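You operate a simulated robot arm through the tools that you are given. There is no shell and no other tool. Be economical: measure what you need, move in short steps, check, and stop when the job is done.

The job below is to be done with a simulated robot arm. You get a single attempt, and the scene is never put back.

## Task
Tighten the bolt that the job card names, then prove the cell tight.
Fine: shut the vent, pump into the green band, wait for the green lamp, vent to zero.

Only the result counts: the job must be done as asked and must still hold three seconds after the hand-in. Knocking over, shifting, dropping, spilling or breaking anything else fails it.

## Robot
A 7-joint arm with a two-finger parallel gripper, fixed in place. Base frame: the origin is at the foot of the arm, x ahead of it, y to its left, z up; the work surface is at about z = 0.86. Lengths are in m, angles in degrees, forces in N, time in s.
With the tool pointing down near the work surface it reaches from about 0.3 to 0.7 m from the base axis. Its first joint turns from -66.0 to 66.0 degrees. Payload 1.57 kg.
The tool frame sits at the grasp point between the pads (the TCP): z along the fingers, y along the line on which they close. The tips reach 0.03 m beyond it. The gripper opens to 0.11 m. The fingers are 0.024 m wide and 0.012 m thick; the gripper's body (0.048 by 0.112 m) begins 0.078 m behind the TCP.
Orientation is told as [roll, pitch, yaw] about the base's x, y, z axes, in that order, counted from this pose: with the fingers straight down and closing along the base's y, the tool's x points along the base's -x, its y along +y and its z along -z.

## Interface
- The arm moves only by the tool play_rows. Its argument "motion" is a list of rows, each a list of 7 numbers: the shift along the tool's x, y, z in cm, then the turn, a rotation vector about the tool's x, y, z in degrees, then the gripper command, from -1 (shut) to 1 (fully open), values between in proportion. In form: [[tx, ty, tz, ax, ay, az, grip], ...]. A call has 1 to 12 rows; each row is the pose to reach, as a shift and turn from the pose commanded when the call began, along the tool's axes at that moment. Rows are played at 5 a second. More than 0.05 m and 8.6 degrees between two rows, or a gripper value outside its range, and nothing of the call is played. Where a pose cannot be reached the arm comes as near as it can. A force on the tool above 50 N (or 10 N above the force at the start of the call, whichever is more), or a blocked arm, ends the call early, and 0.2 s more pass. Each finger travels about 0.108 m/s and halts on what it meets, pressing with about 32 N; the grip force reading is that of the motor and also rises with nothing between the fingers. The clock runs only during rows and for 0.2 s after the last one: add rows that repeat a pose to give the fingers time. It gives the time, the measured TCP pose, the force on the tool (base axes), the opening and the grip force at its end, in the units of the frame above (readings bear some noise), with the torque about the TCP (base axes, N m) and any sound that the robot's microphone picked up.
- Cameras (640 x 400 px; columns grow to the right, rows downward): "scene" is fixed at [0.1488, -0.38, 1.4081]; the picture's right is [0.89, -0.45, 0.00], its down [-0.24, -0.47, -0.85] and it looks along [0.38, 0.76, -0.53] (base axes); focal length 245 px, centre (320, 200). "wrist" rides on the gripper at [0.07, 0.016, -0.141] in the tool frame; the picture's right is [-0.23, 0.97, 0.00], its down [-0.86, -0.20, -0.48] and it looks along [-0.47, -0.11, 0.88] (tool axes); focal length 222 px, centre (320, 200). There is no depth. A picture from a camera that has moved, and an enlarged one, comes with that camera's place and axes in the base frame and with its lens.
- camera(camera): a new picture of that camera. The clock stands still meanwhile.
- enlarge(camera, box): a new picture of the part [left, top, right, bottom] of that camera's present view, enlarged. The clock stands still meanwhile.
- finish_job(): hands the job in; it is judged then, once.

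Go step by step. Nothing tells you positions but the pictures and the camera data: compare them with the known pose of the tool, close in by small moves and look again before you grip or let go. The budget is 120 turns and 64 pictures, counting those below and the enlarged ones. Unless the task says otherwise, let go and move clear before handing in, and close with one line.

The tools are called after "Call:" by a JSON object that holds its "name" and its "arguments". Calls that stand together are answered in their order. play_rows: Moves the arm, as the interface text tells. Its arguments: {"type":"object","properties":{"motion":{"type":"array"}},"required":["motion"]} The other tools are called the same way: camera (camera) takes a picture; enlarge (camera, box) takes an enlarged picture of a part of a camera's view; finish_job () hands the job in.

At the start:

```text
time_s: 0.0
tcp_pos: [0.3602, 0.0301, 1.3074]
tool_rot: [0.0, 0.1, 0.0]
wrist_force: [-0.1, -0.8, 1.4]
wrist_torque: [-0.04, -0.04, 0.01]
finger_gap: 0.1101
gripper_force: 0.0
```

scene: 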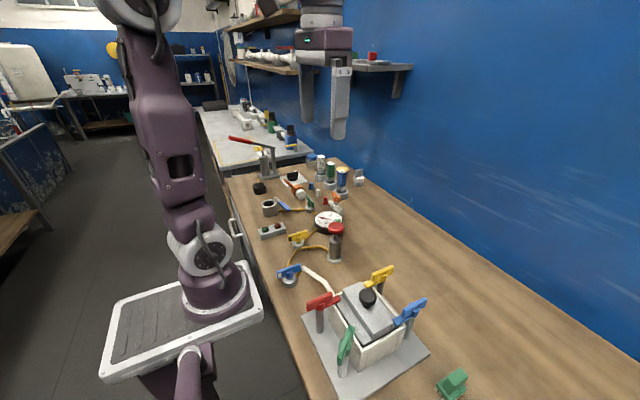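
wrist: 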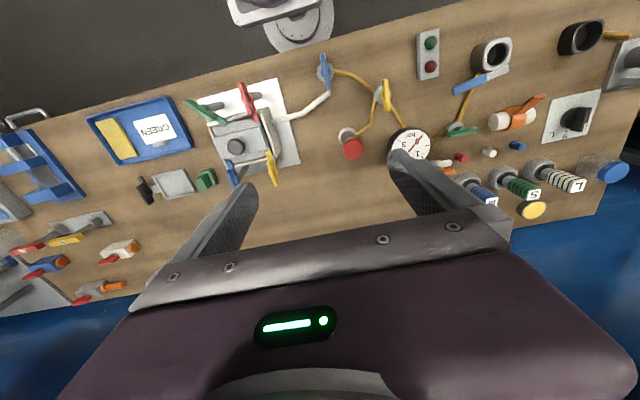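

I see a cell with coloured bolts/clamps, a gauge, valves and a card reading what looks like "GREEN". I'll look closer at the details first.

Call:
{"name": "enlarge", "arguments": {"camera": "wrist", "box": [80, 60, 320, 210]}}

Call:
{"name": "enlarge", "arguments": {"camera": "wrist", "box": [310, 20, 640, 226]}}

Call:
{"name": "enlarge", "arguments": {"camera": "scene", "box": [220, 140, 400, 252]}}

Call:
{"name": "enlarge", "arguments": {"camera": "scene", "box": [260, 230, 500, 400]}}

```text
2.67 times, centred on (200, 135) of wrist
camera zoom: at [0.2898, 0.0455, 1.448], right [0.23, 0.97, 0.0], down [0.86, -0.2, 0.48], along [0.47, -0.11, -0.88], focal length 592 px, centre (640, 373)
```

zoom: 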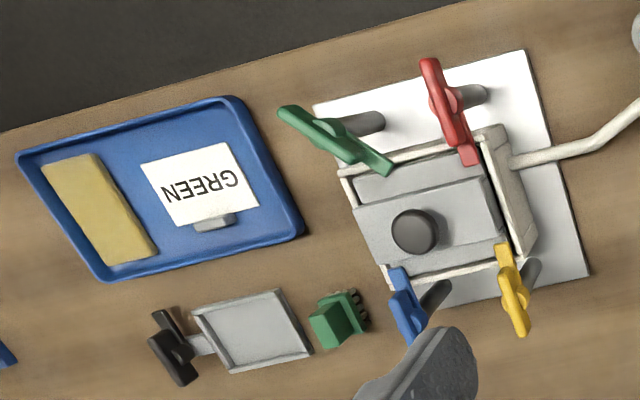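

```text
1.94 times, centred on (475, 123) of wrist
camera zoom: at [0.2898, 0.0455, 1.448], right [0.23, 0.97, 0.0], down [0.86, -0.2, 0.48], along [0.47, -0.11, -0.88], focal length 431 px, centre (19, 349)
```

zoom: 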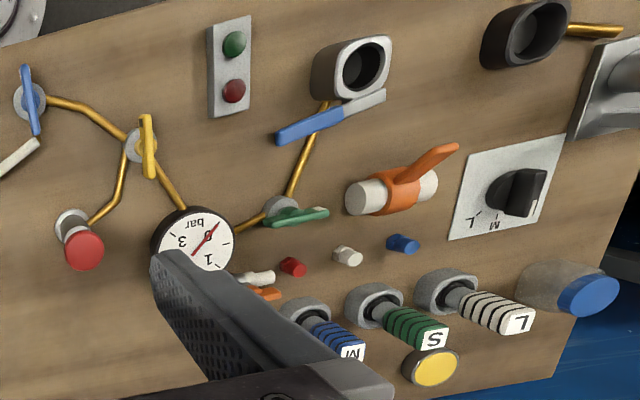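

```text
3.56 times, centred on (310, 196) of scene
camera zoom: at [0.1488, -0.38, 1.4081], right [0.89, -0.45, 0.0], down [-0.24, -0.47, -0.85], along [0.38, 0.76, -0.53], focal length 870 px, centre (356, 214)
```

zoom: 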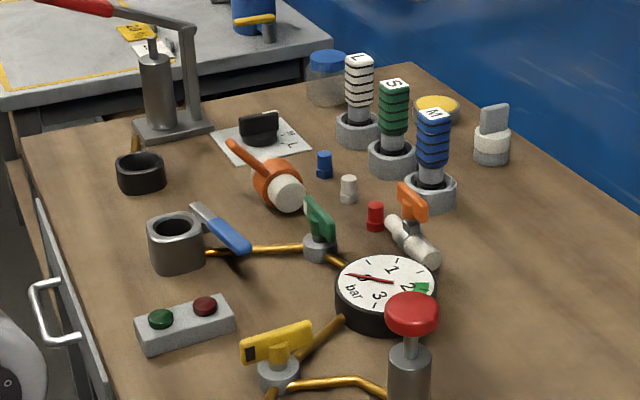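

```text
2.35 times, centred on (380, 315) of scene
camera zoom: at [0.1488, -0.38, 1.4081], right [0.89, -0.45, 0.0], down [-0.24, -0.47, -0.85], along [0.38, 0.76, -0.53], focal length 576 px, centre (179, -71)
```

zoom: 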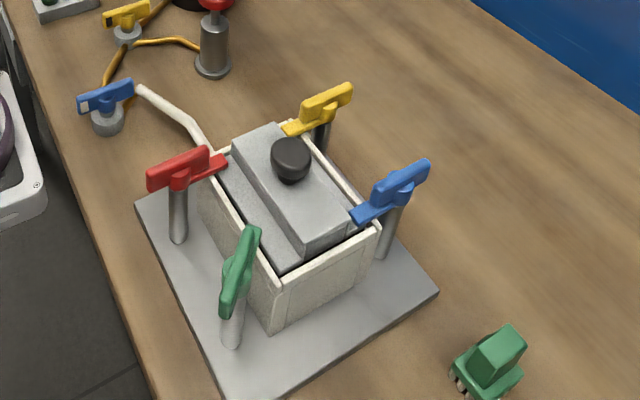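

The card says GREEN, and the green wing is at about (0.295, -0.195, 0.965). I'll move left to look at the valves, the gauge and the pump from nearer.

Call:
{"name": "play_rows", "arguments": {"motion": [[1, 4, 1, 0, 0, 0, 1], [2, 8, 2, 0, 0, 0, 1], [3, 12, 3, 0, 0, 0, 1], [4, 16, 4, 0, 0, 0, 1], [4, 18, 5, 0, 0, 0, 1], [4, 18, 5, 0, 0, 0, 1]]}}

Call:
{"name": "camera", "arguments": {"camera": "wrist"}}

```text
time_s: 1.4
tcp_pos: [0.3188, 0.2098, 1.2565]
tool_rot: [-0.1, 0.0, 0.0]
wrist_force: [-0.4, -0.1, -0.1]
wrist_torque: [0.0, -0.01, 0.02]
finger_gap: 0.1099
gripper_force: 0.2
```

```text
57 pictures are left
camera wrist: at [0.249, 0.2257, 1.3978], right [0.23, 0.97, 0.0], down [0.85, -0.2, 0.48], along [0.47, -0.11, -0.88], focal length 222 px, centre (320, 200)
```

wrist: 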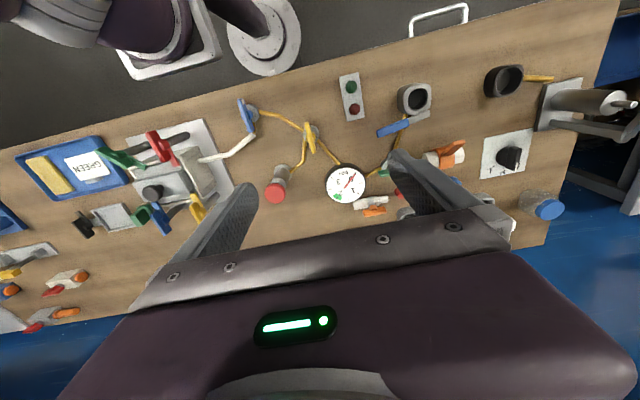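

Call:
{"name": "enlarge", "arguments": {"camera": "wrist", "box": [220, 60, 460, 210]}}

Call:
{"name": "enlarge", "arguments": {"camera": "wrist", "box": [80, 90, 260, 203]}}

Call:
{"name": "enlarge", "arguments": {"camera": "scene", "box": [270, 190, 360, 290]}}

```text
2.67 times, centred on (340, 135) of wrist
camera zoom: at [0.249, 0.2257, 1.3978], right [0.23, 0.97, 0.0], down [0.85, -0.2, 0.48], along [0.47, -0.11, -0.88], focal length 592 px, centre (267, 373)
```

zoom: 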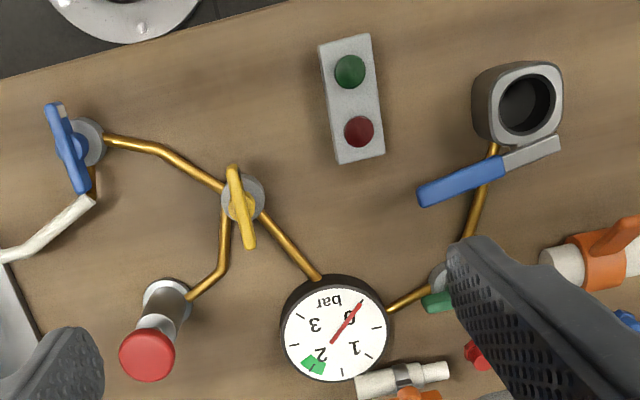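

```text
3.54 times, centred on (170, 146) of wrist
camera zoom: at [0.249, 0.2257, 1.3978], right [0.23, 0.97, 0.0], down [0.85, -0.2, 0.48], along [0.47, -0.11, -0.88], focal length 786 px, centre (851, 389)
```

zoom: 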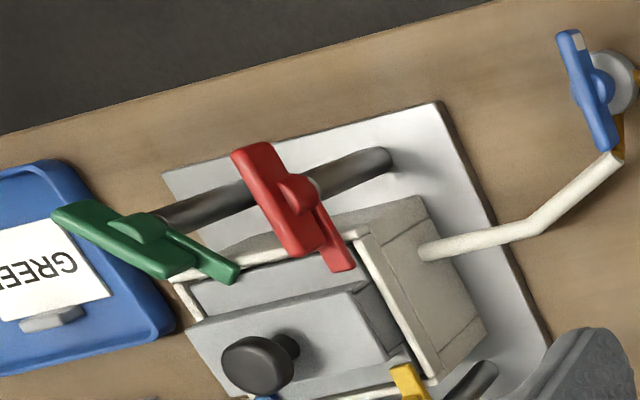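

```text
4.00 times, centred on (315, 240) of scene
camera zoom: at [0.1488, -0.38, 1.4081], right [0.89, -0.45, 0.0], down [-0.24, -0.47, -0.85], along [0.38, 0.76, -0.53], focal length 979 px, centre (340, 40)
```

zoom: 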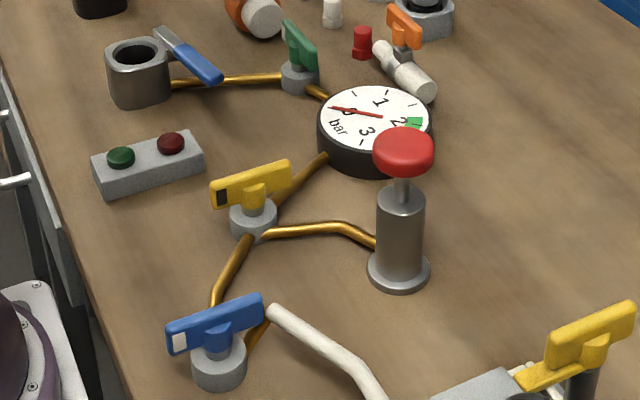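

The gauge reads 0, and its green band is at about 2 bar. The pump (red plunger) and the cell (blue valve) meet at the yellow valve, and the line runs on through the gauge and the green valve to an open cup, which is probably the vent. I'll look nearer at that end.

Call:
{"name": "play_rows", "arguments": {"motion": [[0, 4, 1, 0, 0, 0, 1], [1, 8, 2, 0, 0, 0, 1], [2, 12, 3, 0, 0, 0, 1], [2, 15, 4, 0, 0, 0, 1], [2, 15, 4, 0, 0, 0, 1]]}}

Call:
{"name": "camera", "arguments": {"camera": "wrist"}}

Call:
{"name": "enlarge", "arguments": {"camera": "wrist", "box": [240, 60, 480, 210]}}

```text
time_s: 2.6
tcp_pos: [0.2988, 0.3581, 1.2162]
tool_rot: [0.0, 0.0, 0.0]
wrist_force: [0.3, -0.4, -0.3]
wrist_torque: [0.01, 0.01, -0.03]
finger_gap: 0.1098
gripper_force: 0.1
```

```text
53 pictures are left
camera wrist: at [0.229, 0.3751, 1.3567], right [0.23, 0.97, 0.0], down [0.85, -0.2, 0.48], along [0.47, -0.11, -0.88], focal length 222 px, centre (320, 200)
```

wrist: 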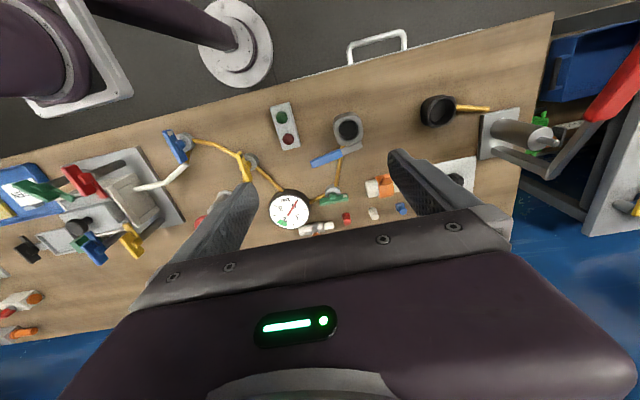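

```text
2.67 times, centred on (360, 135) of wrist
camera zoom: at [0.229, 0.3751, 1.3567], right [0.23, 0.97, 0.0], down [0.85, -0.2, 0.48], along [0.47, -0.11, -0.88], focal length 592 px, centre (213, 373)
```

zoom: 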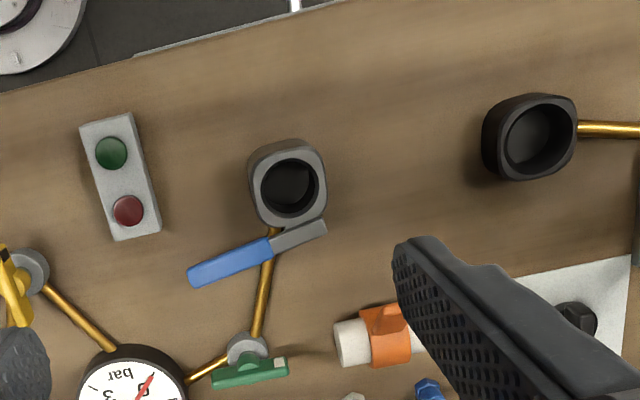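

The green valve at about (0.463, 0.351) looks like the vent. First the bolt: I'm going above the green wing for a close look.

Call:
{"name": "play_rows", "arguments": {"motion": [[0, -4.8, 0, 0, 0, 0, 1], [0, -9.6, 0, 0, 0, 0, 1], [0, -14.4, 0, 0, 0, 0, 1], [0, -19.2, 0, 0, 0, 0, 1], [0, -24, 0, 0, 0, 0, 1], [0, -28.8, 0, 0, 0, 0, 1], [0, -33.6, 0, 0, 0, 0, 1], [0, -38.4, 0, 0, 0, 0, 1], [0, -43.2, 1, 0, 0, 0, 1], [0, -48, 2, 0, 0, 0, 1], [0, -52.5, 3, 0, 0, 0, 1], [0, -55, 4, 0, 0, 0, 1]]}}

Call:
{"name": "camera", "arguments": {"camera": "wrist"}}

Call:
{"name": "enlarge", "arguments": {"camera": "wrist", "box": [220, 30, 460, 180]}}

```text
time_s: 5.2
tcp_pos: [0.2996, -0.1909, 1.1767]
tool_rot: [0.0, 0.0, -0.1]
wrist_force: [-0.7, 0.3, -0.2]
wrist_torque: [-0.01, 0.01, 0.0]
finger_gap: 0.1098
gripper_force: 0.2
```

```text
51 pictures are left
camera wrist: at [0.2292, -0.1744, 1.3177], right [0.23, 0.97, 0.0], down [0.85, -0.2, 0.48], along [0.47, -0.11, -0.88], focal length 222 px, centre (320, 200)
```

wrist: 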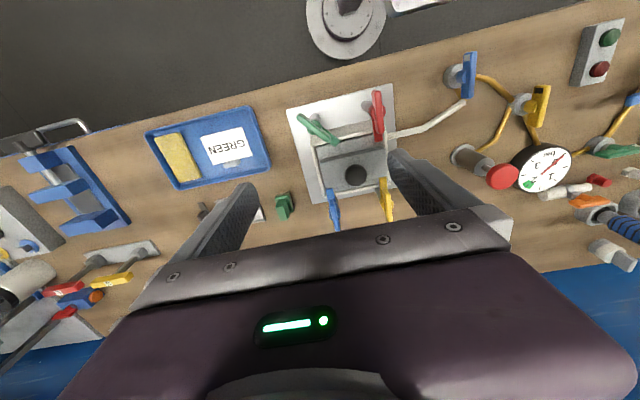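

```text
2.67 times, centred on (340, 105) of wrist
camera zoom: at [0.2292, -0.1744, 1.3177], right [0.23, 0.97, 0.0], down [0.85, -0.2, 0.48], along [0.47, -0.11, -0.88], focal length 592 px, centre (267, 453)
```

zoom: 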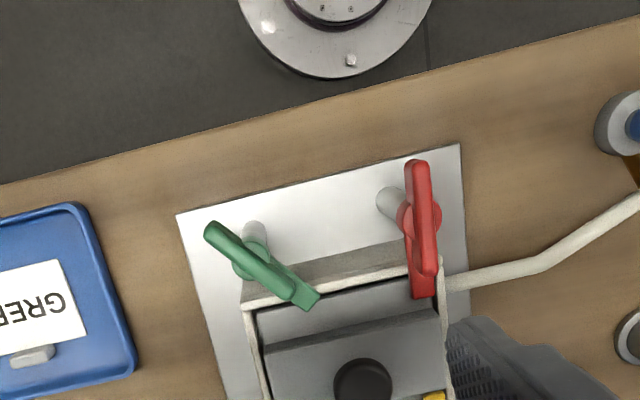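

Green wing centre is about (0.297, -0.196), its bar at about +41° where the red wing lies at about +4°. Clockwise is the tightening direction. I'll check the heights before gripping.

Call:
{"name": "enlarge", "arguments": {"camera": "scene", "box": [300, 280, 400, 380]}}

```text
4.00 times, centred on (350, 330) of scene
camera zoom: at [0.1488, -0.38, 1.4081], right [0.89, -0.45, 0.0], down [-0.24, -0.47, -0.85], along [0.38, 0.76, -0.53], focal length 979 px, centre (200, -320)
```

zoom: 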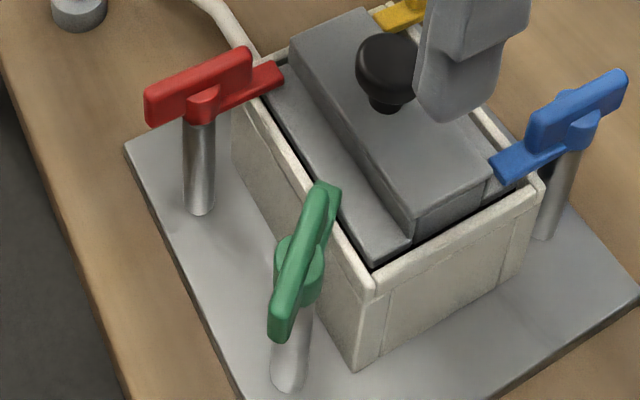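

Call:
{"name": "play_rows", "arguments": {"motion": [[0.2, -0.2, 1, 0, 0, -8.3, 0.6], [0.4, -0.4, 3, 0, 0, -16.6, 0.2], [0.55, -0.5, 5, 0, 0, -24.9, 0.0], [0.55, -0.5, 7, 0, 0, -33.2, 0.0], [0.55, -0.5, 9, 0, 0, -41, 0.0], [0.55, -0.5, 12, 0, 0, -41, 0.0], [0.55, -0.5, 14, 0, 0, -41, 0.0], [0.55, -0.5, 14, 0, 0, -41, 0.0]]}}

Call:
{"name": "camera", "arguments": {"camera": "wrist"}}

Call:
{"name": "enlarge", "arguments": {"camera": "scene", "box": [290, 260, 410, 380]}}

```text
time_s: 7.0
tcp_pos: [0.2943, -0.1947, 1.0369]
tool_rot: [0.0, 0.0, 40.9]
wrist_force: [0.0, 0.6, 0.3]
wrist_torque: [-0.03, 0.01, 0.01]
finger_gap: 0.0551
gripper_force: 0.1
```

```text
48 pictures are left
camera wrist: at [0.2311, -0.2296, 1.1775], right [-0.47, 0.88, 0.0], down [0.78, 0.41, 0.48], along [0.42, 0.22, -0.88], focal length 222 px, centre (320, 200)
```

wrist: 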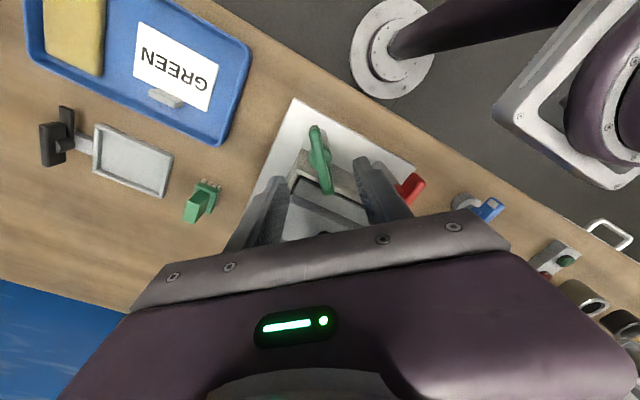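

```text
3.33 times, centred on (350, 320) of scene
camera zoom: at [0.1488, -0.38, 1.4081], right [0.89, -0.45, 0.0], down [-0.24, -0.47, -0.85], along [0.38, 0.76, -0.53], focal length 816 px, centre (220, -200)
```

zoom: 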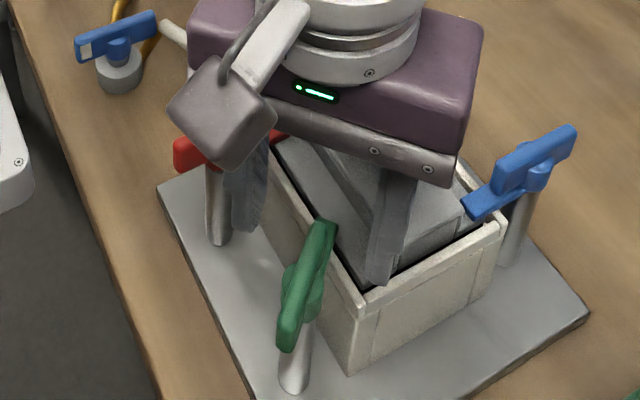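

Alignment is good to a few mm. I'll shift slightly, go down to z≈0.995 and close on the wing.

Call:
{"name": "play_rows", "arguments": {"motion": [[0.35, 0, 1.5, 0, 0, 0, 0.0], [0.35, 0, 3, 0, 0, 0, 0.0], [0.35, 0, 4.2, 0, 0, 0, 0.0], [0.35, 0, 4.2, 0, 0, 0, -1], [0.35, 0, 4.2, 0, 0, 0, -1], [0.35, 0, 4.2, 0, 0, 0, -1]]}}

Call:
{"name": "enlarge", "arguments": {"camera": "scene", "box": [290, 260, 410, 380]}}

```text
time_s: 8.4
tcp_pos: [0.2909, -0.1982, 0.9949]
tool_rot: [0.2, 0.0, 41.0]
wrist_force: [-8.9, 9.8, -4.8]
wrist_torque: [0.29, -0.59, -0.04]
finger_gap: 0.0102
gripper_force: 27.9
```

```text
3.33 times, centred on (350, 320) of scene
camera zoom: at [0.1486, -0.3798, 1.4082], right [0.89, -0.45, 0.0], down [-0.24, -0.47, -0.85], along [0.38, 0.76, -0.53], focal length 816 px, centre (220, -200)
```

zoom: 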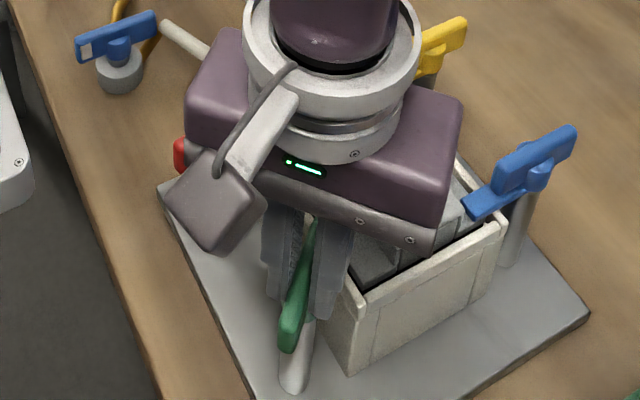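

The wing is gripped, 10 mm thick. I'll ease the side force and start turning clockwise.

Call:
{"name": "play_rows", "arguments": {"motion": [[0, 0.15, 0, 0, 0, 0, -1], [0, 0.15, 0, 0, 0, 6, -1], [0, 0.15, 0, 0, 0, 12, -1], [0, 0.15, 0, 0, 0, 12, -1]]}}

```text
time_s: 9.4
tcp_pos: [0.2915, -0.1974, 0.9948]
tool_rot: [-0.1, 0.0, 29.0]
wrist_force: [-4.2, -8.3, -24.1]
wrist_torque: [-0.09, 0.18, 0.0]
finger_gap: 0.0097
gripper_force: 28.3
```

It turns clockwise and is drawing down (force -24 N in z). I'll follow it down while turning.

Call:
{"name": "play_rows", "arguments": {"motion": [[0, 0, 0.15, 0, 0, 0, -1], [0, 0, 0.2, 0, 0, 6, -1], [0, 0, 0.25, 0, 0, 12, -1], [0, 0, 0.25, 0, 0, 12, -1]]}}

```text
time_s: 10.4
tcp_pos: [0.2918, -0.1985, 0.9938]
tool_rot: [-0.3, -0.1, 17.0]
wrist_force: [6.0, -7.7, 25.1]
wrist_torque: [0.45, 0.01, 0.02]
finger_gap: 0.0097
gripper_force: 28.2
```

Call:
{"name": "play_rows", "arguments": {"motion": [[0, 0, -0.12, 0, 0, 0, -1], [0, 0, -0.1, 0, 0, 6, -1], [0, 0, -0.1, 0, 0, 12, -1], [0, 0, -0.1, 0, 0, 12, -1]]}}

```text
time_s: 11.4
tcp_pos: [0.2907, -0.1966, 0.9938]
tool_rot: [-0.1, 0.0, 4.9]
wrist_force: [10.3, -18.9, -20.5]
wrist_torque: [-0.21, -0.01, -0.1]
finger_gap: 0.0098
gripper_force: 27.9
```

Call:
{"name": "play_rows", "arguments": {"motion": [[0, -0.15, 0.08, 0, 0, 0, -1], [0, -0.15, 0.08, 0, 0, 4, -1], [0, -0.15, 0.1, 0, 0, 8, -1], [0, -0.15, 0.1, 0, 0, 8, -1]]}}

Call:
{"name": "enlarge", "arguments": {"camera": "scene", "box": [290, 260, 410, 380]}}

```text
time_s: 12.4
tcp_pos: [0.2909, -0.1985, 0.9935]
tool_rot: [0.1, 0.1, -3.0]
wrist_force: [4.0, -1.1, 25.2]
wrist_torque: [-0.07, -0.05, 0.73]
finger_gap: 0.0109
gripper_force: 29.0
```

```text
3.33 times, centred on (350, 320) of scene
camera zoom: at [0.1487, -0.3798, 1.4082], right [0.89, -0.45, 0.0], down [-0.24, -0.47, -0.85], along [0.38, 0.76, -0.53], focal length 816 px, centre (220, -200)
```

zoom: 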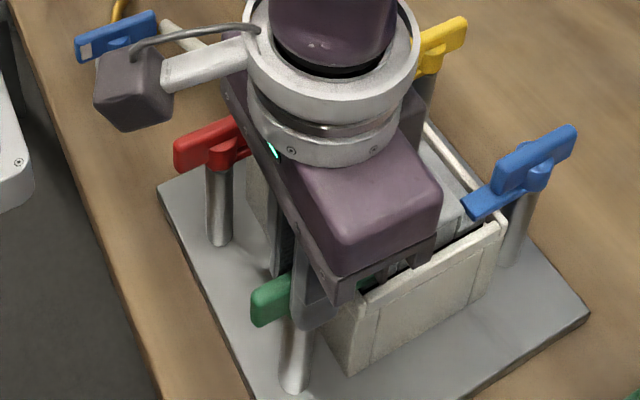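

The turning torque jumped to 0.73 N m, so the wing has reached its stop in line with the others. I'll press a little further, then let go and rise.

Call:
{"name": "play_rows", "arguments": {"motion": [[0, 0, -0.08, 0, 0, 3, -1], [0, 0, -0.08, 0, 0, 3, -1]]}}

Call:
{"name": "play_rows", "arguments": {"motion": [[0, 0, 0, 0, 0, -4, -1], [0, 0, 0, 0, 0, -4, 0], [0, 0, 0, 0, 0, -4, 0], [0, 0, -3, 0, 0, -4, 0], [0, 0, -7, 0, 0, -4, 0], [0, 0, -11, 0, 0, -4, 0.2], [0, 0, -11, 0, 0, -4, 0.2]]}}

Call:
{"name": "enlarge", "arguments": {"camera": "wrist", "box": [200, 0, 520, 200]}}

```text
time_s: 13.0
tcp_pos: [0.2908, -0.1984, 0.9922]
tool_rot: [0.1, 0.1, -6.1]
wrist_force: [3.0, -2.9, -20.5]
wrist_torque: [-0.48, -0.54, 0.77]
finger_gap: 0.0119
gripper_force: 29.1
```

```text
time_s: 14.6
tcp_pos: [0.2901, -0.1986, 1.1036]
tool_rot: [0.0, 0.0, -2.0]
wrist_force: [0.7, -0.5, -0.8]
wrist_torque: [0.01, 0.01, 0.0]
finger_gap: 0.0657
gripper_force: 0.1
```

```text
2.00 times, centred on (360, 100) of wrist
camera zoom: at [0.2214, -0.179, 1.2443], right [0.26, 0.97, 0.0], down [0.85, -0.23, 0.48], along [0.46, -0.12, -0.88], focal length 444 px, centre (240, 400)
```

zoom: 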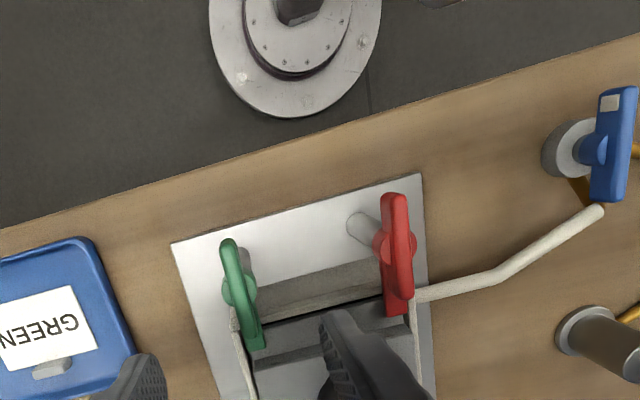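

The green wing now lies parallel to red. Next I go over to the green valve for a close look.

Call:
{"name": "play_rows", "arguments": {"motion": [[0, 2, -4, 0, 0, 2, 0.2], [0, 6, -6, 0, 0, 2, 0.2], [0, 10.8, -6, 0, 0, 2, 0.2], [0, 15.6, -6, 0, 0, 2, 0.2], [0, 20.4, -6, 0, 0, 2, 0.2], [-1, 25.2, -6, 0, 0, 2, 0.2], [-2, 29.8, -6, 0, 0, 2, 0.2], [-4, 34.2, -6, 0, 0, 2, 0.2], [-6, 38.6, -6, 0, 0, 2, 0.2], [-8, 43, -6, 0, 0, 2, 0.2], [-9, 47.6, -4, 0, 0, 2, 0.2], [-10, 50, 0, 0, 0, 2, 0.2]]}}

Call:
{"name": "camera", "arguments": {"camera": "wrist"}}

Call:
{"name": "enlarge", "arguments": {"camera": "wrist", "box": [180, 20, 500, 220]}}

```text
refused: row 11 steps farther than a row can; nothing moved
```

```text
43 pictures are left
camera wrist: at [0.2214, -0.179, 1.2443], right [0.26, 0.97, 0.0], down [0.85, -0.23, 0.48], along [0.46, -0.12, -0.88], focal length 222 px, centre (320, 200)
```

wrist: 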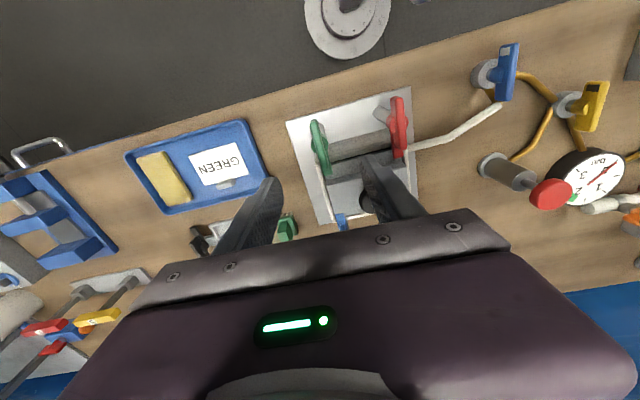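

```text
2.00 times, centred on (340, 120) of wrist
camera zoom: at [0.2214, -0.179, 1.2443], right [0.26, 0.97, 0.0], down [0.85, -0.23, 0.48], along [0.46, -0.12, -0.88], focal length 444 px, centre (280, 360)
```

zoom: 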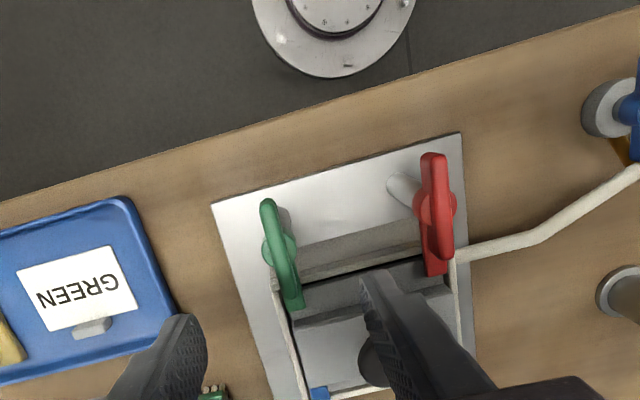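

One step was too long and nothing moved, so I'm repeating the traverse in smaller steps.

Call:
{"name": "play_rows", "arguments": {"motion": [[0, 2, -4, 0, 0, 2, 0.2], [0, 6, -6, 0, 0, 2, 0.2], [0, 10.6, -6, 0, 0, 2, 0.2], [0, 15.2, -6, 0, 0, 2, 0.2], [0, 19.8, -6, 0, 0, 2, 0.2], [-1, 24.4, -6, 0, 0, 2, 0.2], [-2, 29, -6, 0, 0, 2, 0.2], [-4, 33.4, -6, 0, 0, 2, 0.2], [-6, 37.8, -6, 0, 0, 2, 0.2], [-8, 42.2, -6, 0, 0, 2, 0.2], [-9, 46.6, -4, 0, 0, 2, 0.2], [-10, 50, -1, 0, 0, 2, 0.2]]}}

Call:
{"name": "enlarge", "arguments": {"camera": "wrist", "box": [180, 20, 500, 220]}}

```text
time_s: 17.2
tcp_pos: [0.4083, 0.299, 1.1122]
tool_rot: [0.0, 0.0, -4.0]
wrist_force: [0.3, 0.2, -0.7]
wrist_torque: [-0.02, 0.01, 0.0]
finger_gap: 0.0659
gripper_force: 0.1
```

```text
2.00 times, centred on (340, 120) of wrist
camera zoom: at [0.34, 0.32, 1.2535], right [0.29, 0.96, 0.0], down [0.84, -0.26, 0.48], along [0.46, -0.14, -0.88], focal length 444 px, centre (280, 360)
```

zoom: 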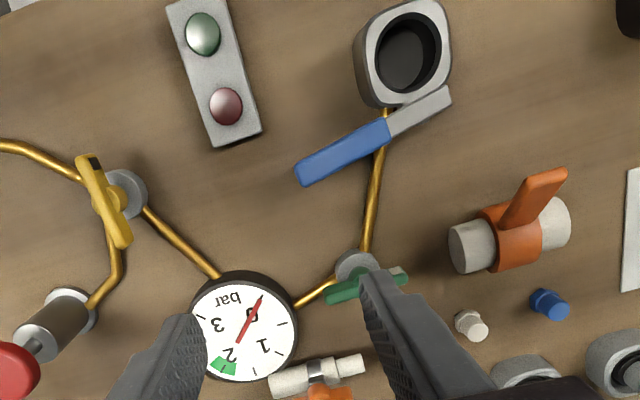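

I can't tell if the blue-handled lever by the cup is part of the vent. I'll look nearer at it and at the green valve.

Call:
{"name": "enlarge", "arguments": {"camera": "wrist", "box": [310, 10, 430, 180]}}

Call:
{"name": "enlarge", "arguments": {"camera": "scene", "box": [250, 180, 350, 240]}}

```text
2.35 times, centred on (370, 95) of wrist
camera zoom: at [0.34, 0.32, 1.2535], right [0.29, 0.96, 0.0], down [0.84, -0.26, 0.48], along [0.46, -0.14, -0.88], focal length 523 px, centre (202, 447)
```

zoom: 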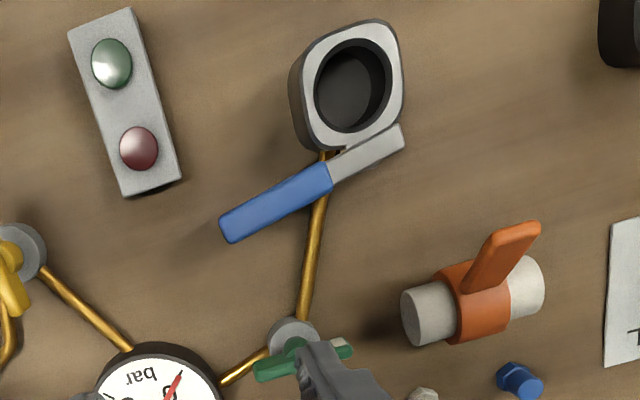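

```text
6.40 times, centred on (300, 210) of scene
camera zoom: at [0.1488, -0.38, 1.4081], right [0.89, -0.45, 0.0], down [-0.24, -0.47, -0.85], along [0.38, 0.76, -0.53], focal length 1566 px, centre (448, 136)
```

zoom: 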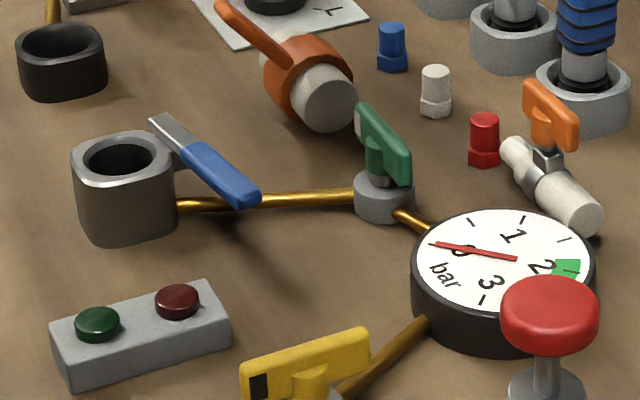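

The only outlet to air is through the green valve, so I take it as the vent. Before touching it I'll try the pump to learn the valve state, starting above the red cap at about (0.430, 0.088, 0.985) with the fingers closed.

Call:
{"name": "play_rows", "arguments": {"motion": [[-1, -5, 0, 0, 0, -2, -0.5], [-2, -9.5, 0, 0, 0, -4, -1], [-3, -14, 0, 0, 0, -4, -1], [-3.6, -18, 0, 0, 0, -4, -1], [-3.7, -20.9, 2, 0, 0, -4, -1], [-3.7, -20.9, 5, 0, 0, -4, -1], [-3.7, -20.9, 6.5, 0, 0, -4, -1], [-3.7, -20.9, 6.5, 0, 0, -4, -1]]}}

Call:
{"name": "camera", "arguments": {"camera": "wrist"}}

Call:
{"name": "camera", "arguments": {"camera": "scene"}}

```text
refused: row 1 steps farther than a row can; nothing moved
```

```text
38 pictures are left
camera wrist: at [0.34, 0.32, 1.2535], right [0.29, 0.96, 0.0], down [0.84, -0.26, 0.48], along [0.46, -0.14, -0.88], focal length 222 px, centre (320, 200)
```

wrist: 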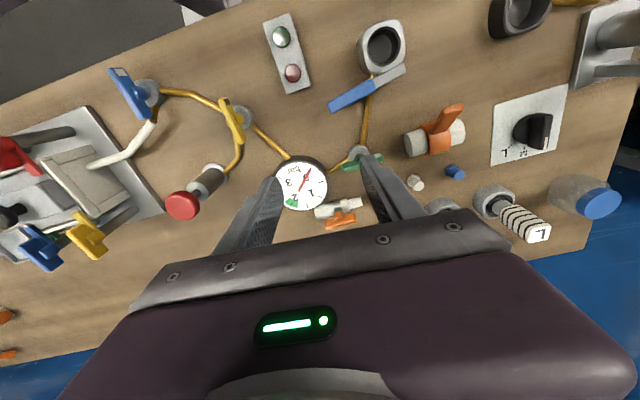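

```text
37 pictures are left
```

scene: 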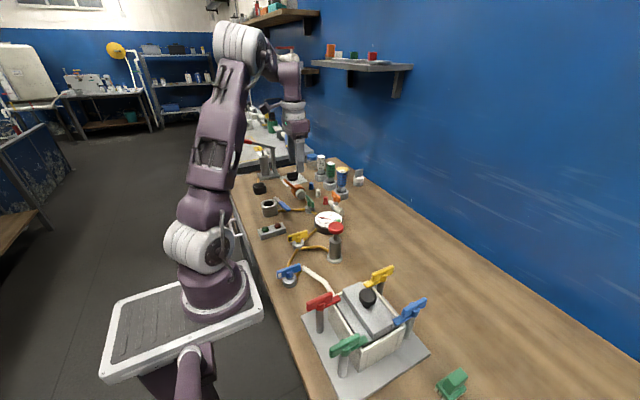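

One step was again slightly too long. I'm replaying it with smaller steps.

Call:
{"name": "play_rows", "arguments": {"motion": [[-1, -4, 0, 0, 0, -2, -0.5], [-2, -8.5, 0, 0, 0, -4, -1], [-3, -13, 0, 0, 0, -4, -1], [-3.6, -17, 0, 0, 0, -4, -1], [-3.7, -20.9, 2, 0, 0, -4, -1], [-3.7, -20.9, 5, 0, 0, -4, -1], [-3.7, -20.9, 6.5, 0, 0, -4, -1], [-3.7, -20.9, 6.5, 0, 0, -4, -1]]}}

```text
time_s: 19.0
tcp_pos: [0.4306, 0.085, 1.0473]
tool_rot: [0.1, 0.1, -0.1]
wrist_force: [-0.3, -0.4, 0.4]
wrist_torque: [0.0, 0.0, -0.03]
finger_gap: 0.0001
gripper_force: 21.6
```

Call:
{"name": "camera", "arguments": {"camera": "wrist"}}

Call:
{"name": "enlarge", "arguments": {"camera": "scene", "box": [270, 180, 390, 280]}}

```text
36 pictures are left
camera wrist: at [0.3604, 0.1022, 1.1889], right [0.23, 0.97, 0.0], down [0.86, -0.2, 0.48], along [0.47, -0.11, -0.88], focal length 222 px, centre (320, 200)
```

wrist: 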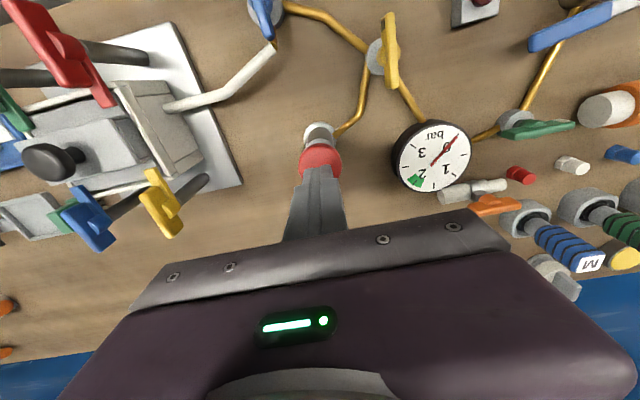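

```text
4.00 times, centred on (330, 230) of scene
camera zoom: at [0.1488, -0.38, 1.4081], right [0.89, -0.45, 0.0], down [-0.24, -0.47, -0.85], along [0.38, 0.76, -0.53], focal length 979 px, centre (280, 80)
```

zoom: 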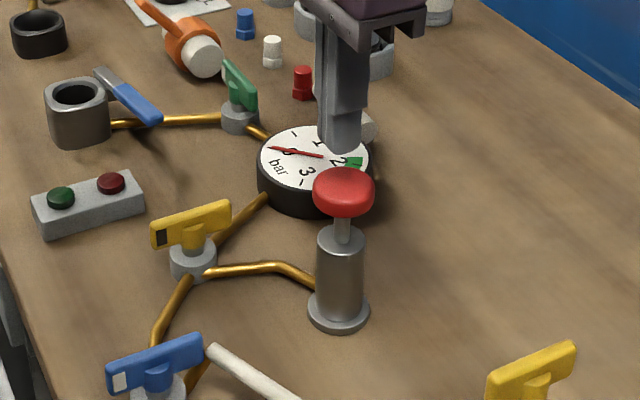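

The fingers are right above the red cap. I'll press gently to feel the plunger.

Call:
{"name": "play_rows", "arguments": {"motion": [[0.3, 0.1, 2, 0, 0, 0, -1], [0.3, 0.1, 3.3, 0, 0, 0, -1], [0.3, 0.1, 4.5, 0, 0, 0, -1], [0.3, 0.1, 5.5, 0, 0, 0, -1]]}}

Call:
{"name": "enlarge", "arguments": {"camera": "wrist", "box": [280, 80, 520, 230]}}

```text
time_s: 20.0
tcp_pos: [0.4271, 0.0883, 0.9929]
tool_rot: [0.0, -0.1, -0.1]
wrist_force: [1.7, -1.9, 7.3]
wrist_torque: [-0.03, -0.02, 0.05]
finger_gap: 0.0001
gripper_force: 20.9
```

```text
2.67 times, centred on (400, 155) of wrist
camera zoom: at [0.3576, 0.104, 1.1342], right [0.23, 0.97, 0.0], down [0.85, -0.2, 0.48], along [0.47, -0.11, -0.88], focal length 592 px, centre (107, 320)
```

zoom: 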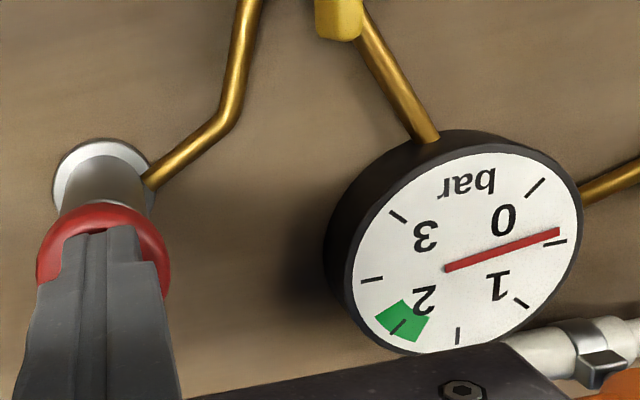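

The pump works and the needle rose to about 0.5. I'll hold to see whether it bleeds off.

Call:
{"name": "play_rows", "arguments": {"motion": [[0, 0, 0, 0, 0, 0, -1], [0, 0, 0, 0, 0, 0, -1], [0, 0, 0, 0, 0, 0, -1], [0, 0, 0, 0, 0, 0, -1], [0, 0, 0, 0, 0, 0, -1], [0, 0, 0, 0, 0, 0, -1]]}}

Call:
{"name": "enlarge", "arguments": {"camera": "wrist", "box": [280, 80, 520, 230]}}

```text
time_s: 21.4
tcp_pos: [0.4264, 0.0886, 0.9939]
tool_rot: [0.1, 0.0, 0.0]
wrist_force: [3.7, -2.1, 5.8]
wrist_torque: [-0.06, -0.09, 0.04]
finger_gap: 0.0001
gripper_force: 21.7
```

```text
2.67 times, centred on (400, 155) of wrist
camera zoom: at [0.3576, 0.1041, 1.1342], right [0.23, 0.97, 0.0], down [0.85, -0.2, 0.48], along [0.47, -0.11, -0.88], focal length 592 px, centre (107, 320)
```

zoom: 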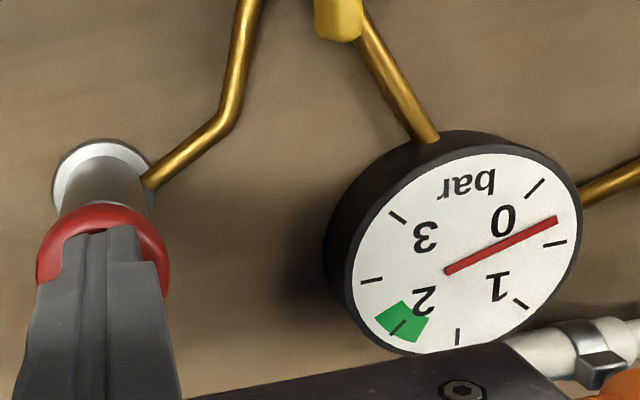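

Pressure falls slowly, so something's leaking. I'll release the plunger and go over the green valve (about 0.474, 0.351), turning the tool so it can grip the handle.

Call:
{"name": "play_rows", "arguments": {"motion": [[0, 0, -4, 0, 0, 0, -1], [0, 0, -7, 0, 0, -7, -0.5], [-0.5, 3, -9, 0, 0, -15, 0], [-1, 7, -9, 0, 0, -23, 0], [-1.5, 11, -9, 0, 0, -31, 0], [-2, 15, -9, 0, 0, -39, 0], [-3, 18, -9, 0, 0, -47, 0], [-4, 21, -9, 0, 0, -55, 0], [-4.5, 24, -9, 0, 0, -63, 0], [-4.7, 26.3, -9, 0, 0, -71, 0], [-4.7, 26.3, -9, 0, 0, -79, 0], [-4.7, 26.3, -9, 0, 0, -87, 0]]}}

Call:
{"name": "camera", "arguments": {"camera": "wrist"}}

Call:
{"name": "enlarge", "arguments": {"camera": "scene", "box": [240, 160, 370, 260]}}

```text
time_s: 24.0
tcp_pos: [0.4755, 0.3501, 1.0831]
tool_rot: [-0.1, -0.1, 87.0]
wrist_force: [0.2, -0.8, 0.4]
wrist_torque: [-0.03, 0.02, -0.02]
finger_gap: 0.0551
gripper_force: 0.1
```

```text
32 pictures are left
camera wrist: at [0.4546, 0.2819, 1.2243], right [-0.96, 0.28, 0.0], down [0.24, 0.84, 0.48], along [0.13, 0.46, -0.88], focal length 222 px, centre (320, 200)
```

wrist: 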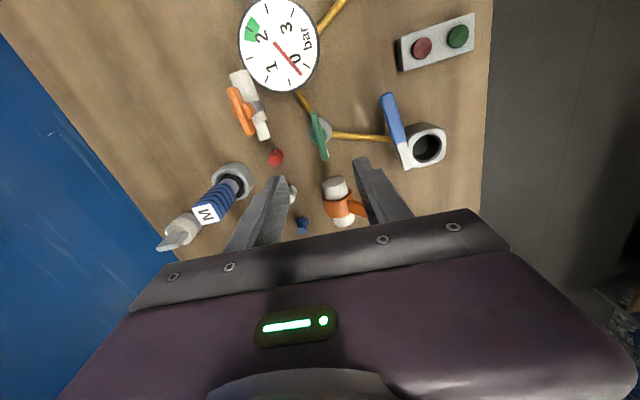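

```text
4.00 times, centred on (305, 210) of scene
camera zoom: at [0.1488, -0.38, 1.4081], right [0.89, -0.45, 0.0], down [-0.24, -0.47, -0.85], along [0.38, 0.76, -0.53], focal length 979 px, centre (380, 160)
```

zoom: 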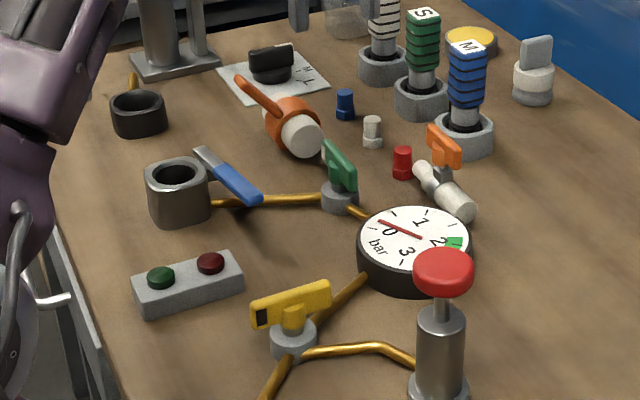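

The handle is centred under the tool at (0.474, 0.352). I'm going down to grip it and trying a gentle turn.

Call:
{"name": "play_rows", "arguments": {"motion": [[0.1, 0, 4.5, 0, 0, -3, 0], [0.1, 0, 9, 0, 0, -3, 0], [0.1, 0, 12, 0, 0, -3, 0], [0.1, 0, 14.5, 0, 0, -3, 0], [0.1, 0, 15.9, 0, 0, -3, 0], [0.1, 0, 15.9, 0, 0, -3, 0]]}}

Call:
{"name": "enlarge", "arguments": {"camera": "scene", "box": [250, 160, 370, 260]}}

Call:
{"name": "camera", "arguments": {"camera": "wrist"}}

```text
time_s: 25.4
tcp_pos: [0.473, 0.3505, 0.924]
tool_rot: [0.0, 0.0, 90.0]
wrist_force: [0.4, 0.4, 0.1]
wrist_torque: [-0.01, -0.03, -0.01]
finger_gap: 0.0551
gripper_force: 0.1
```

```text
4.00 times, centred on (310, 210) of scene
camera zoom: at [0.1488, -0.38, 1.4081], right [0.89, -0.45, 0.0], down [-0.24, -0.47, -0.85], along [0.38, 0.76, -0.53], focal length 979 px, centre (360, 160)
```

zoom: 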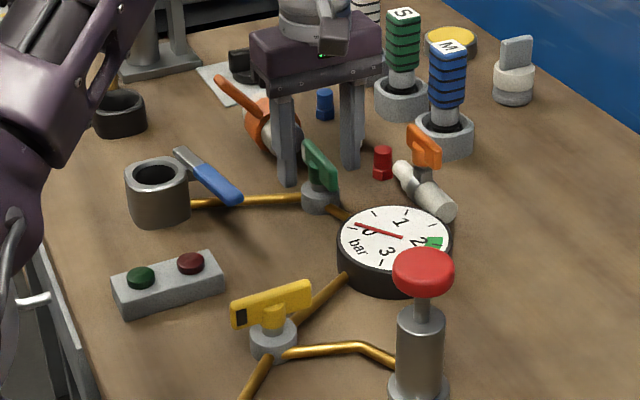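

```text
29 pictures are left
camera wrist: at [0.4583, 0.2803, 1.0648], right [-0.97, 0.23, 0.0], down [0.2, 0.86, 0.48], along [0.11, 0.47, -0.88], focal length 222 px, centre (320, 200)
```

wrist: 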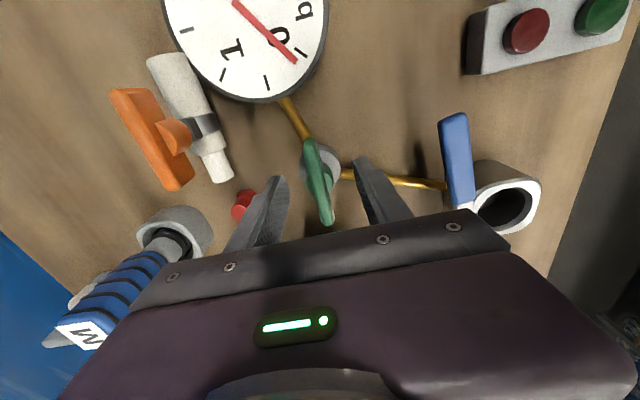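

Call:
{"name": "play_rows", "arguments": {"motion": [[0, 0, 0, 0, 0, 0, -1], [0, 0, 0, 0, 0, 0, -1], [0, 0, 0, 0, 0, 0, -1]]}}

```text
time_s: 26.2
tcp_pos: [0.4748, 0.3499, 0.9242]
tool_rot: [0.0, 0.1, 90.0]
wrist_force: [4.2, 0.9, -4.3]
wrist_torque: [-0.02, -0.06, -0.01]
finger_gap: 0.0099
gripper_force: 28.6
```

Gripped. I'll try a small clockwise turn and read the torque.

Call:
{"name": "play_rows", "arguments": {"motion": [[0, -0.05, 0, 0, 0, 5, -1], [0, -0.05, 0, 0, 0, 10, -1], [0, -0.05, 0, 0, 0, 10, -1]]}}

```text
time_s: 27.0
tcp_pos: [0.4744, 0.3502, 0.9239]
tool_rot: [0.0, 0.0, 80.1]
wrist_force: [5.8, 1.7, -7.3]
wrist_torque: [0.11, -0.08, 0.93]
finger_gap: 0.0139
gripper_force: 29.9
```

Clockwise is blocked, so I'll turn counter-clockwise.

Call:
{"name": "play_rows", "arguments": {"motion": [[0, 0, 0, 0, 0, -8, -1], [0, 0, 0, 0, 0, -15, -1], [0, 0, 0, 0, 0, -22, -1], [0, 0, 0, 0, 0, -22, -1]]}}

```text
time_s: 28.0
tcp_pos: [0.475, 0.3497, 0.9242]
tool_rot: [0.0, 0.2, 102.1]
wrist_force: [7.2, -4.9, 0.3]
wrist_torque: [-0.17, -0.17, -0.01]
finger_gap: 0.0099
gripper_force: 27.6
```

It turns freely that way. I'll carry on towards the other stop.

Call:
{"name": "play_rows", "arguments": {"motion": [[0, -0.05, 0, 0, 0, -8, -1], [0, -0.05, 0, 0, 0, -16, -1], [0, -0.05, 0, 0, 0, -24, -1], [0, -0.05, 0, 0, 0, -32, -1], [0, -0.05, 0, 0, 0, -40, -1], [0, -0.05, 0, 0, 0, -40, -1]]}}

Call:
{"name": "play_rows", "arguments": {"motion": [[0, 0, 0, 0, 0, -8, -1], [0, 0, 0, 0, 0, -16, -1], [0, 0, 0, 0, 0, -24, -1], [0, 0, 0, 0, 0, -32, -1], [0, 0, 0, 0, 0, -38, -1], [0, 0, 0, 0, 0, -38, -1]]}}

```text
time_s: 29.4
tcp_pos: [0.4756, 0.3488, 0.9242]
tool_rot: [0.0, 0.0, 142.1]
wrist_force: [6.0, -7.9, -4.6]
wrist_torque: [-0.43, -0.61, 0.0]
finger_gap: 0.0101
gripper_force: 28.5
```

```text
time_s: 30.8
tcp_pos: [0.4751, 0.3505, 0.9237]
tool_rot: [0.0, 0.0, -179.9]
wrist_force: [16.1, -2.0, -13.6]
wrist_torque: [-0.05, -0.19, -0.04]
finger_gap: 0.01
gripper_force: 28.0
```

Now at 180°. I'll feel whether this is the other stop.

Call:
{"name": "play_rows", "arguments": {"motion": [[0, -0.1, 0, 0, 0, -4, -1], [0, -0.1, 0, 0, 0, -8, -1], [0, -0.1, 0, 0, 0, -8, -1]]}}

```text
time_s: 31.6
tcp_pos: [0.4748, 0.3502, 0.9254]
tool_rot: [0.2, -0.1, -171.9]
wrist_force: [5.6, -15.4, -1.8]
wrist_torque: [-0.11, 0.1, -0.79]
finger_gap: 0.0127
gripper_force: 29.5
```

That's the other stop, a 90° valve. I'll let go, rise and rewind the wrist while going back over the plunger, then repeat the pump test.

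Call:
{"name": "play_rows", "arguments": {"motion": [[0, 0, 0, 0, 0, 8, 0], [0, 0, 0, 0, 0, 8, 0], [0, 0, -4, 0, 0, 8, 0], [0, 0, -8, 0, 0, 16, 0], [0, 0, -12, 0, 0, 24, 0], [0, 0, -13, 0, 0, 32, 0], [0, 0, -13, 0, 0, 40, 0], [0, 0, -13, 0, 0, 48, 0], [0, 0, -13, 0, 0, 56, 0], [0, 0, -13, 0, 0, 64, 0], [0, 0, -13, 0, 0, 72, 0], [0, 0, -13, 0, 0, 80, 0]]}}

```text
time_s: 34.2
tcp_pos: [0.4759, 0.3514, 1.0548]
tool_rot: [0.0, 0.0, 107.8]
wrist_force: [0.2, -1.0, 0.0]
wrist_torque: [0.02, 0.0, 0.03]
finger_gap: 0.0549
gripper_force: 0.0
```

Call:
{"name": "play_rows", "arguments": {"motion": [[2, 1, 0, 0, 0, 8.5, -1], [4, 2, 0, 0, 0, 17, -1], [6, 3.2, 0, 0, 0, 25.5, -1], [8.5, 4.5, 0, 0, 0, 34, -1], [11, 5.8, 0, 0, 0, 42.5, -1], [13.5, 7.2, 0, 0, 0, 51, -1], [16, 8.5, 0, 0, 0, 59.5, -1], [18.5, 9.8, 0, 0, 0, 68, -1], [21, 11.2, 0, 0, 0, 76.5, -1], [23, 12.3, 0, 0, 0, 85, -1], [23.7, 12.6, 0, 0, 0, 93.5, -1], [23.7, 12.6, 0, 0, 0, 102, -1]]}}

Call:
{"name": "enlarge", "arguments": {"camera": "wrist", "box": [280, 20, 600, 220]}}

```text
time_s: 36.8
tcp_pos: [0.4282, 0.0879, 1.0546]
tool_rot: [0.0, -0.1, 5.9]
wrist_force: [0.6, 0.4, -1.6]
wrist_torque: [-0.01, 0.0, 0.02]
finger_gap: 0.0001
gripper_force: 21.2
```

```text
2.00 times, centred on (440, 120) of wrist
camera zoom: at [0.3575, 0.0955, 1.1948], right [0.13, 0.99, 0.0], down [0.87, -0.11, 0.48], along [0.47, -0.06, -0.88], focal length 444 px, centre (80, 360)
```

zoom: 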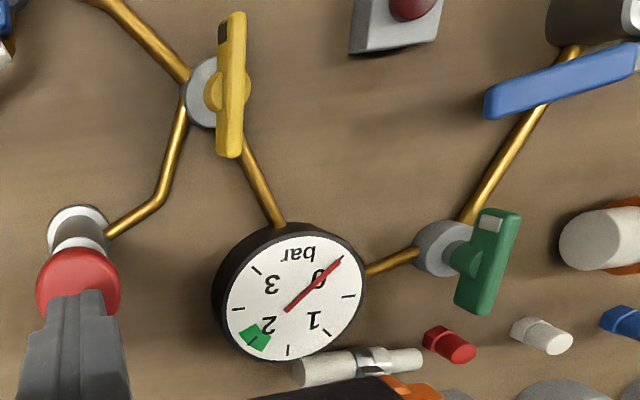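

All three handles now line up the same way. I'll give the pump one full press and compare.

Call:
{"name": "play_rows", "arguments": {"motion": [[0, 0, 3, 0, 0, 0, -1], [0, 0, 4.5, 0, 0, 0, -1], [0, 0, 6.2, 0, 0, 0, -1], [0, 0, 6.5, 0, 0, 0, -1]]}}

Call:
{"name": "enlarge", "arguments": {"camera": "wrist", "box": [280, 80, 520, 230]}}

```text
time_s: 37.8
tcp_pos: [0.4282, 0.0872, 0.9881]
tool_rot: [-0.1, -0.1, 5.9]
wrist_force: [-0.9, 3.7, 7.9]
wrist_torque: [0.11, 0.06, -0.01]
finger_gap: 0.0001
gripper_force: 21.2
```

```text
2.67 times, centred on (400, 155) of wrist
camera zoom: at [0.3572, 0.0954, 1.1298], right [0.12, 0.99, 0.0], down [0.87, -0.11, 0.48], along [0.48, -0.06, -0.88], focal length 592 px, centre (107, 320)
```

zoom: 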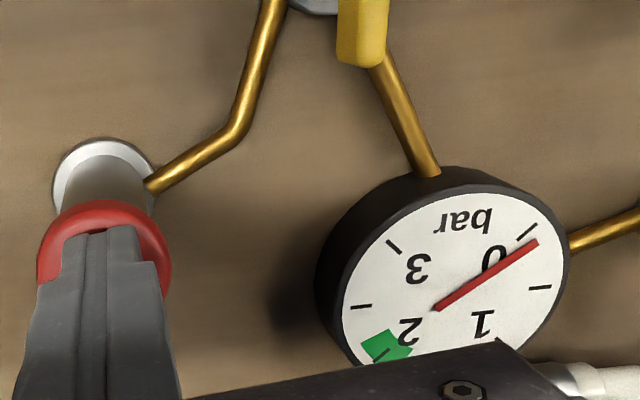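

This press gave only about 0.15, so that green position leaks more: it is open, and green was shut before. I'll restore it later. Now a close look at the yellow and blue valves to find the real vent.

Call:
{"name": "play_rows", "arguments": {"motion": [[0, 0, -4, 0, 0, 0, -1], [3, 0, -7, 0, 0, 0, -1], [7, 1, -8, 0, 0, 0, -1], [10, 2, -8, 0, 0, 0, -1], [11, 3, -8, 0, 0, 0, -1], [11, 3, -8, 0, 0, 0, -1]]}}

Call:
{"name": "camera", "arguments": {"camera": "wrist"}}

Call:
{"name": "enlarge", "arguments": {"camera": "wrist", "box": [180, 50, 460, 225]}}

```text
time_s: 39.2
tcp_pos: [0.317, 0.1048, 1.0694]
tool_rot: [0.0, -0.1, 6.0]
wrist_force: [0.8, -0.1, -0.2]
wrist_torque: [0.01, 0.0, 0.02]
finger_gap: 0.0001
gripper_force: 21.7
```

```text
26 pictures are left
camera wrist: at [0.2444, 0.1141, 1.2105], right [0.12, 0.99, 0.0], down [0.87, -0.11, 0.48], along [0.47, -0.06, -0.88], focal length 222 px, centre (320, 200)
```

wrist: 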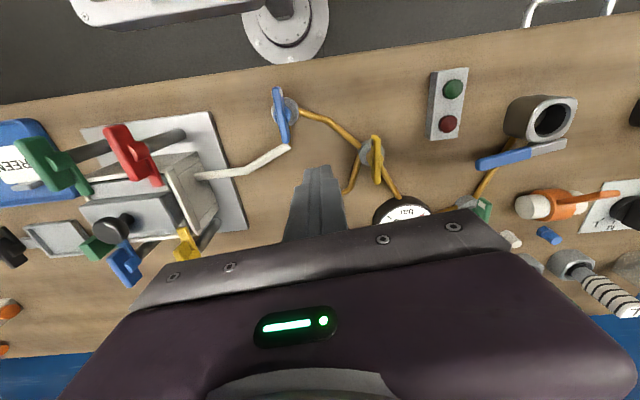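

```text
2.29 times, centred on (320, 138) of wrist
camera zoom: at [0.2444, 0.1141, 1.2105], right [0.12, 0.99, 0.0], down [0.87, -0.11, 0.48], along [0.47, -0.06, -0.88], focal length 508 px, centre (320, 343)
```

zoom: 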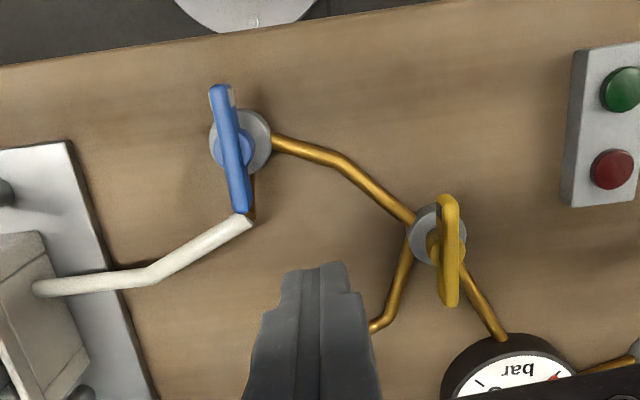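

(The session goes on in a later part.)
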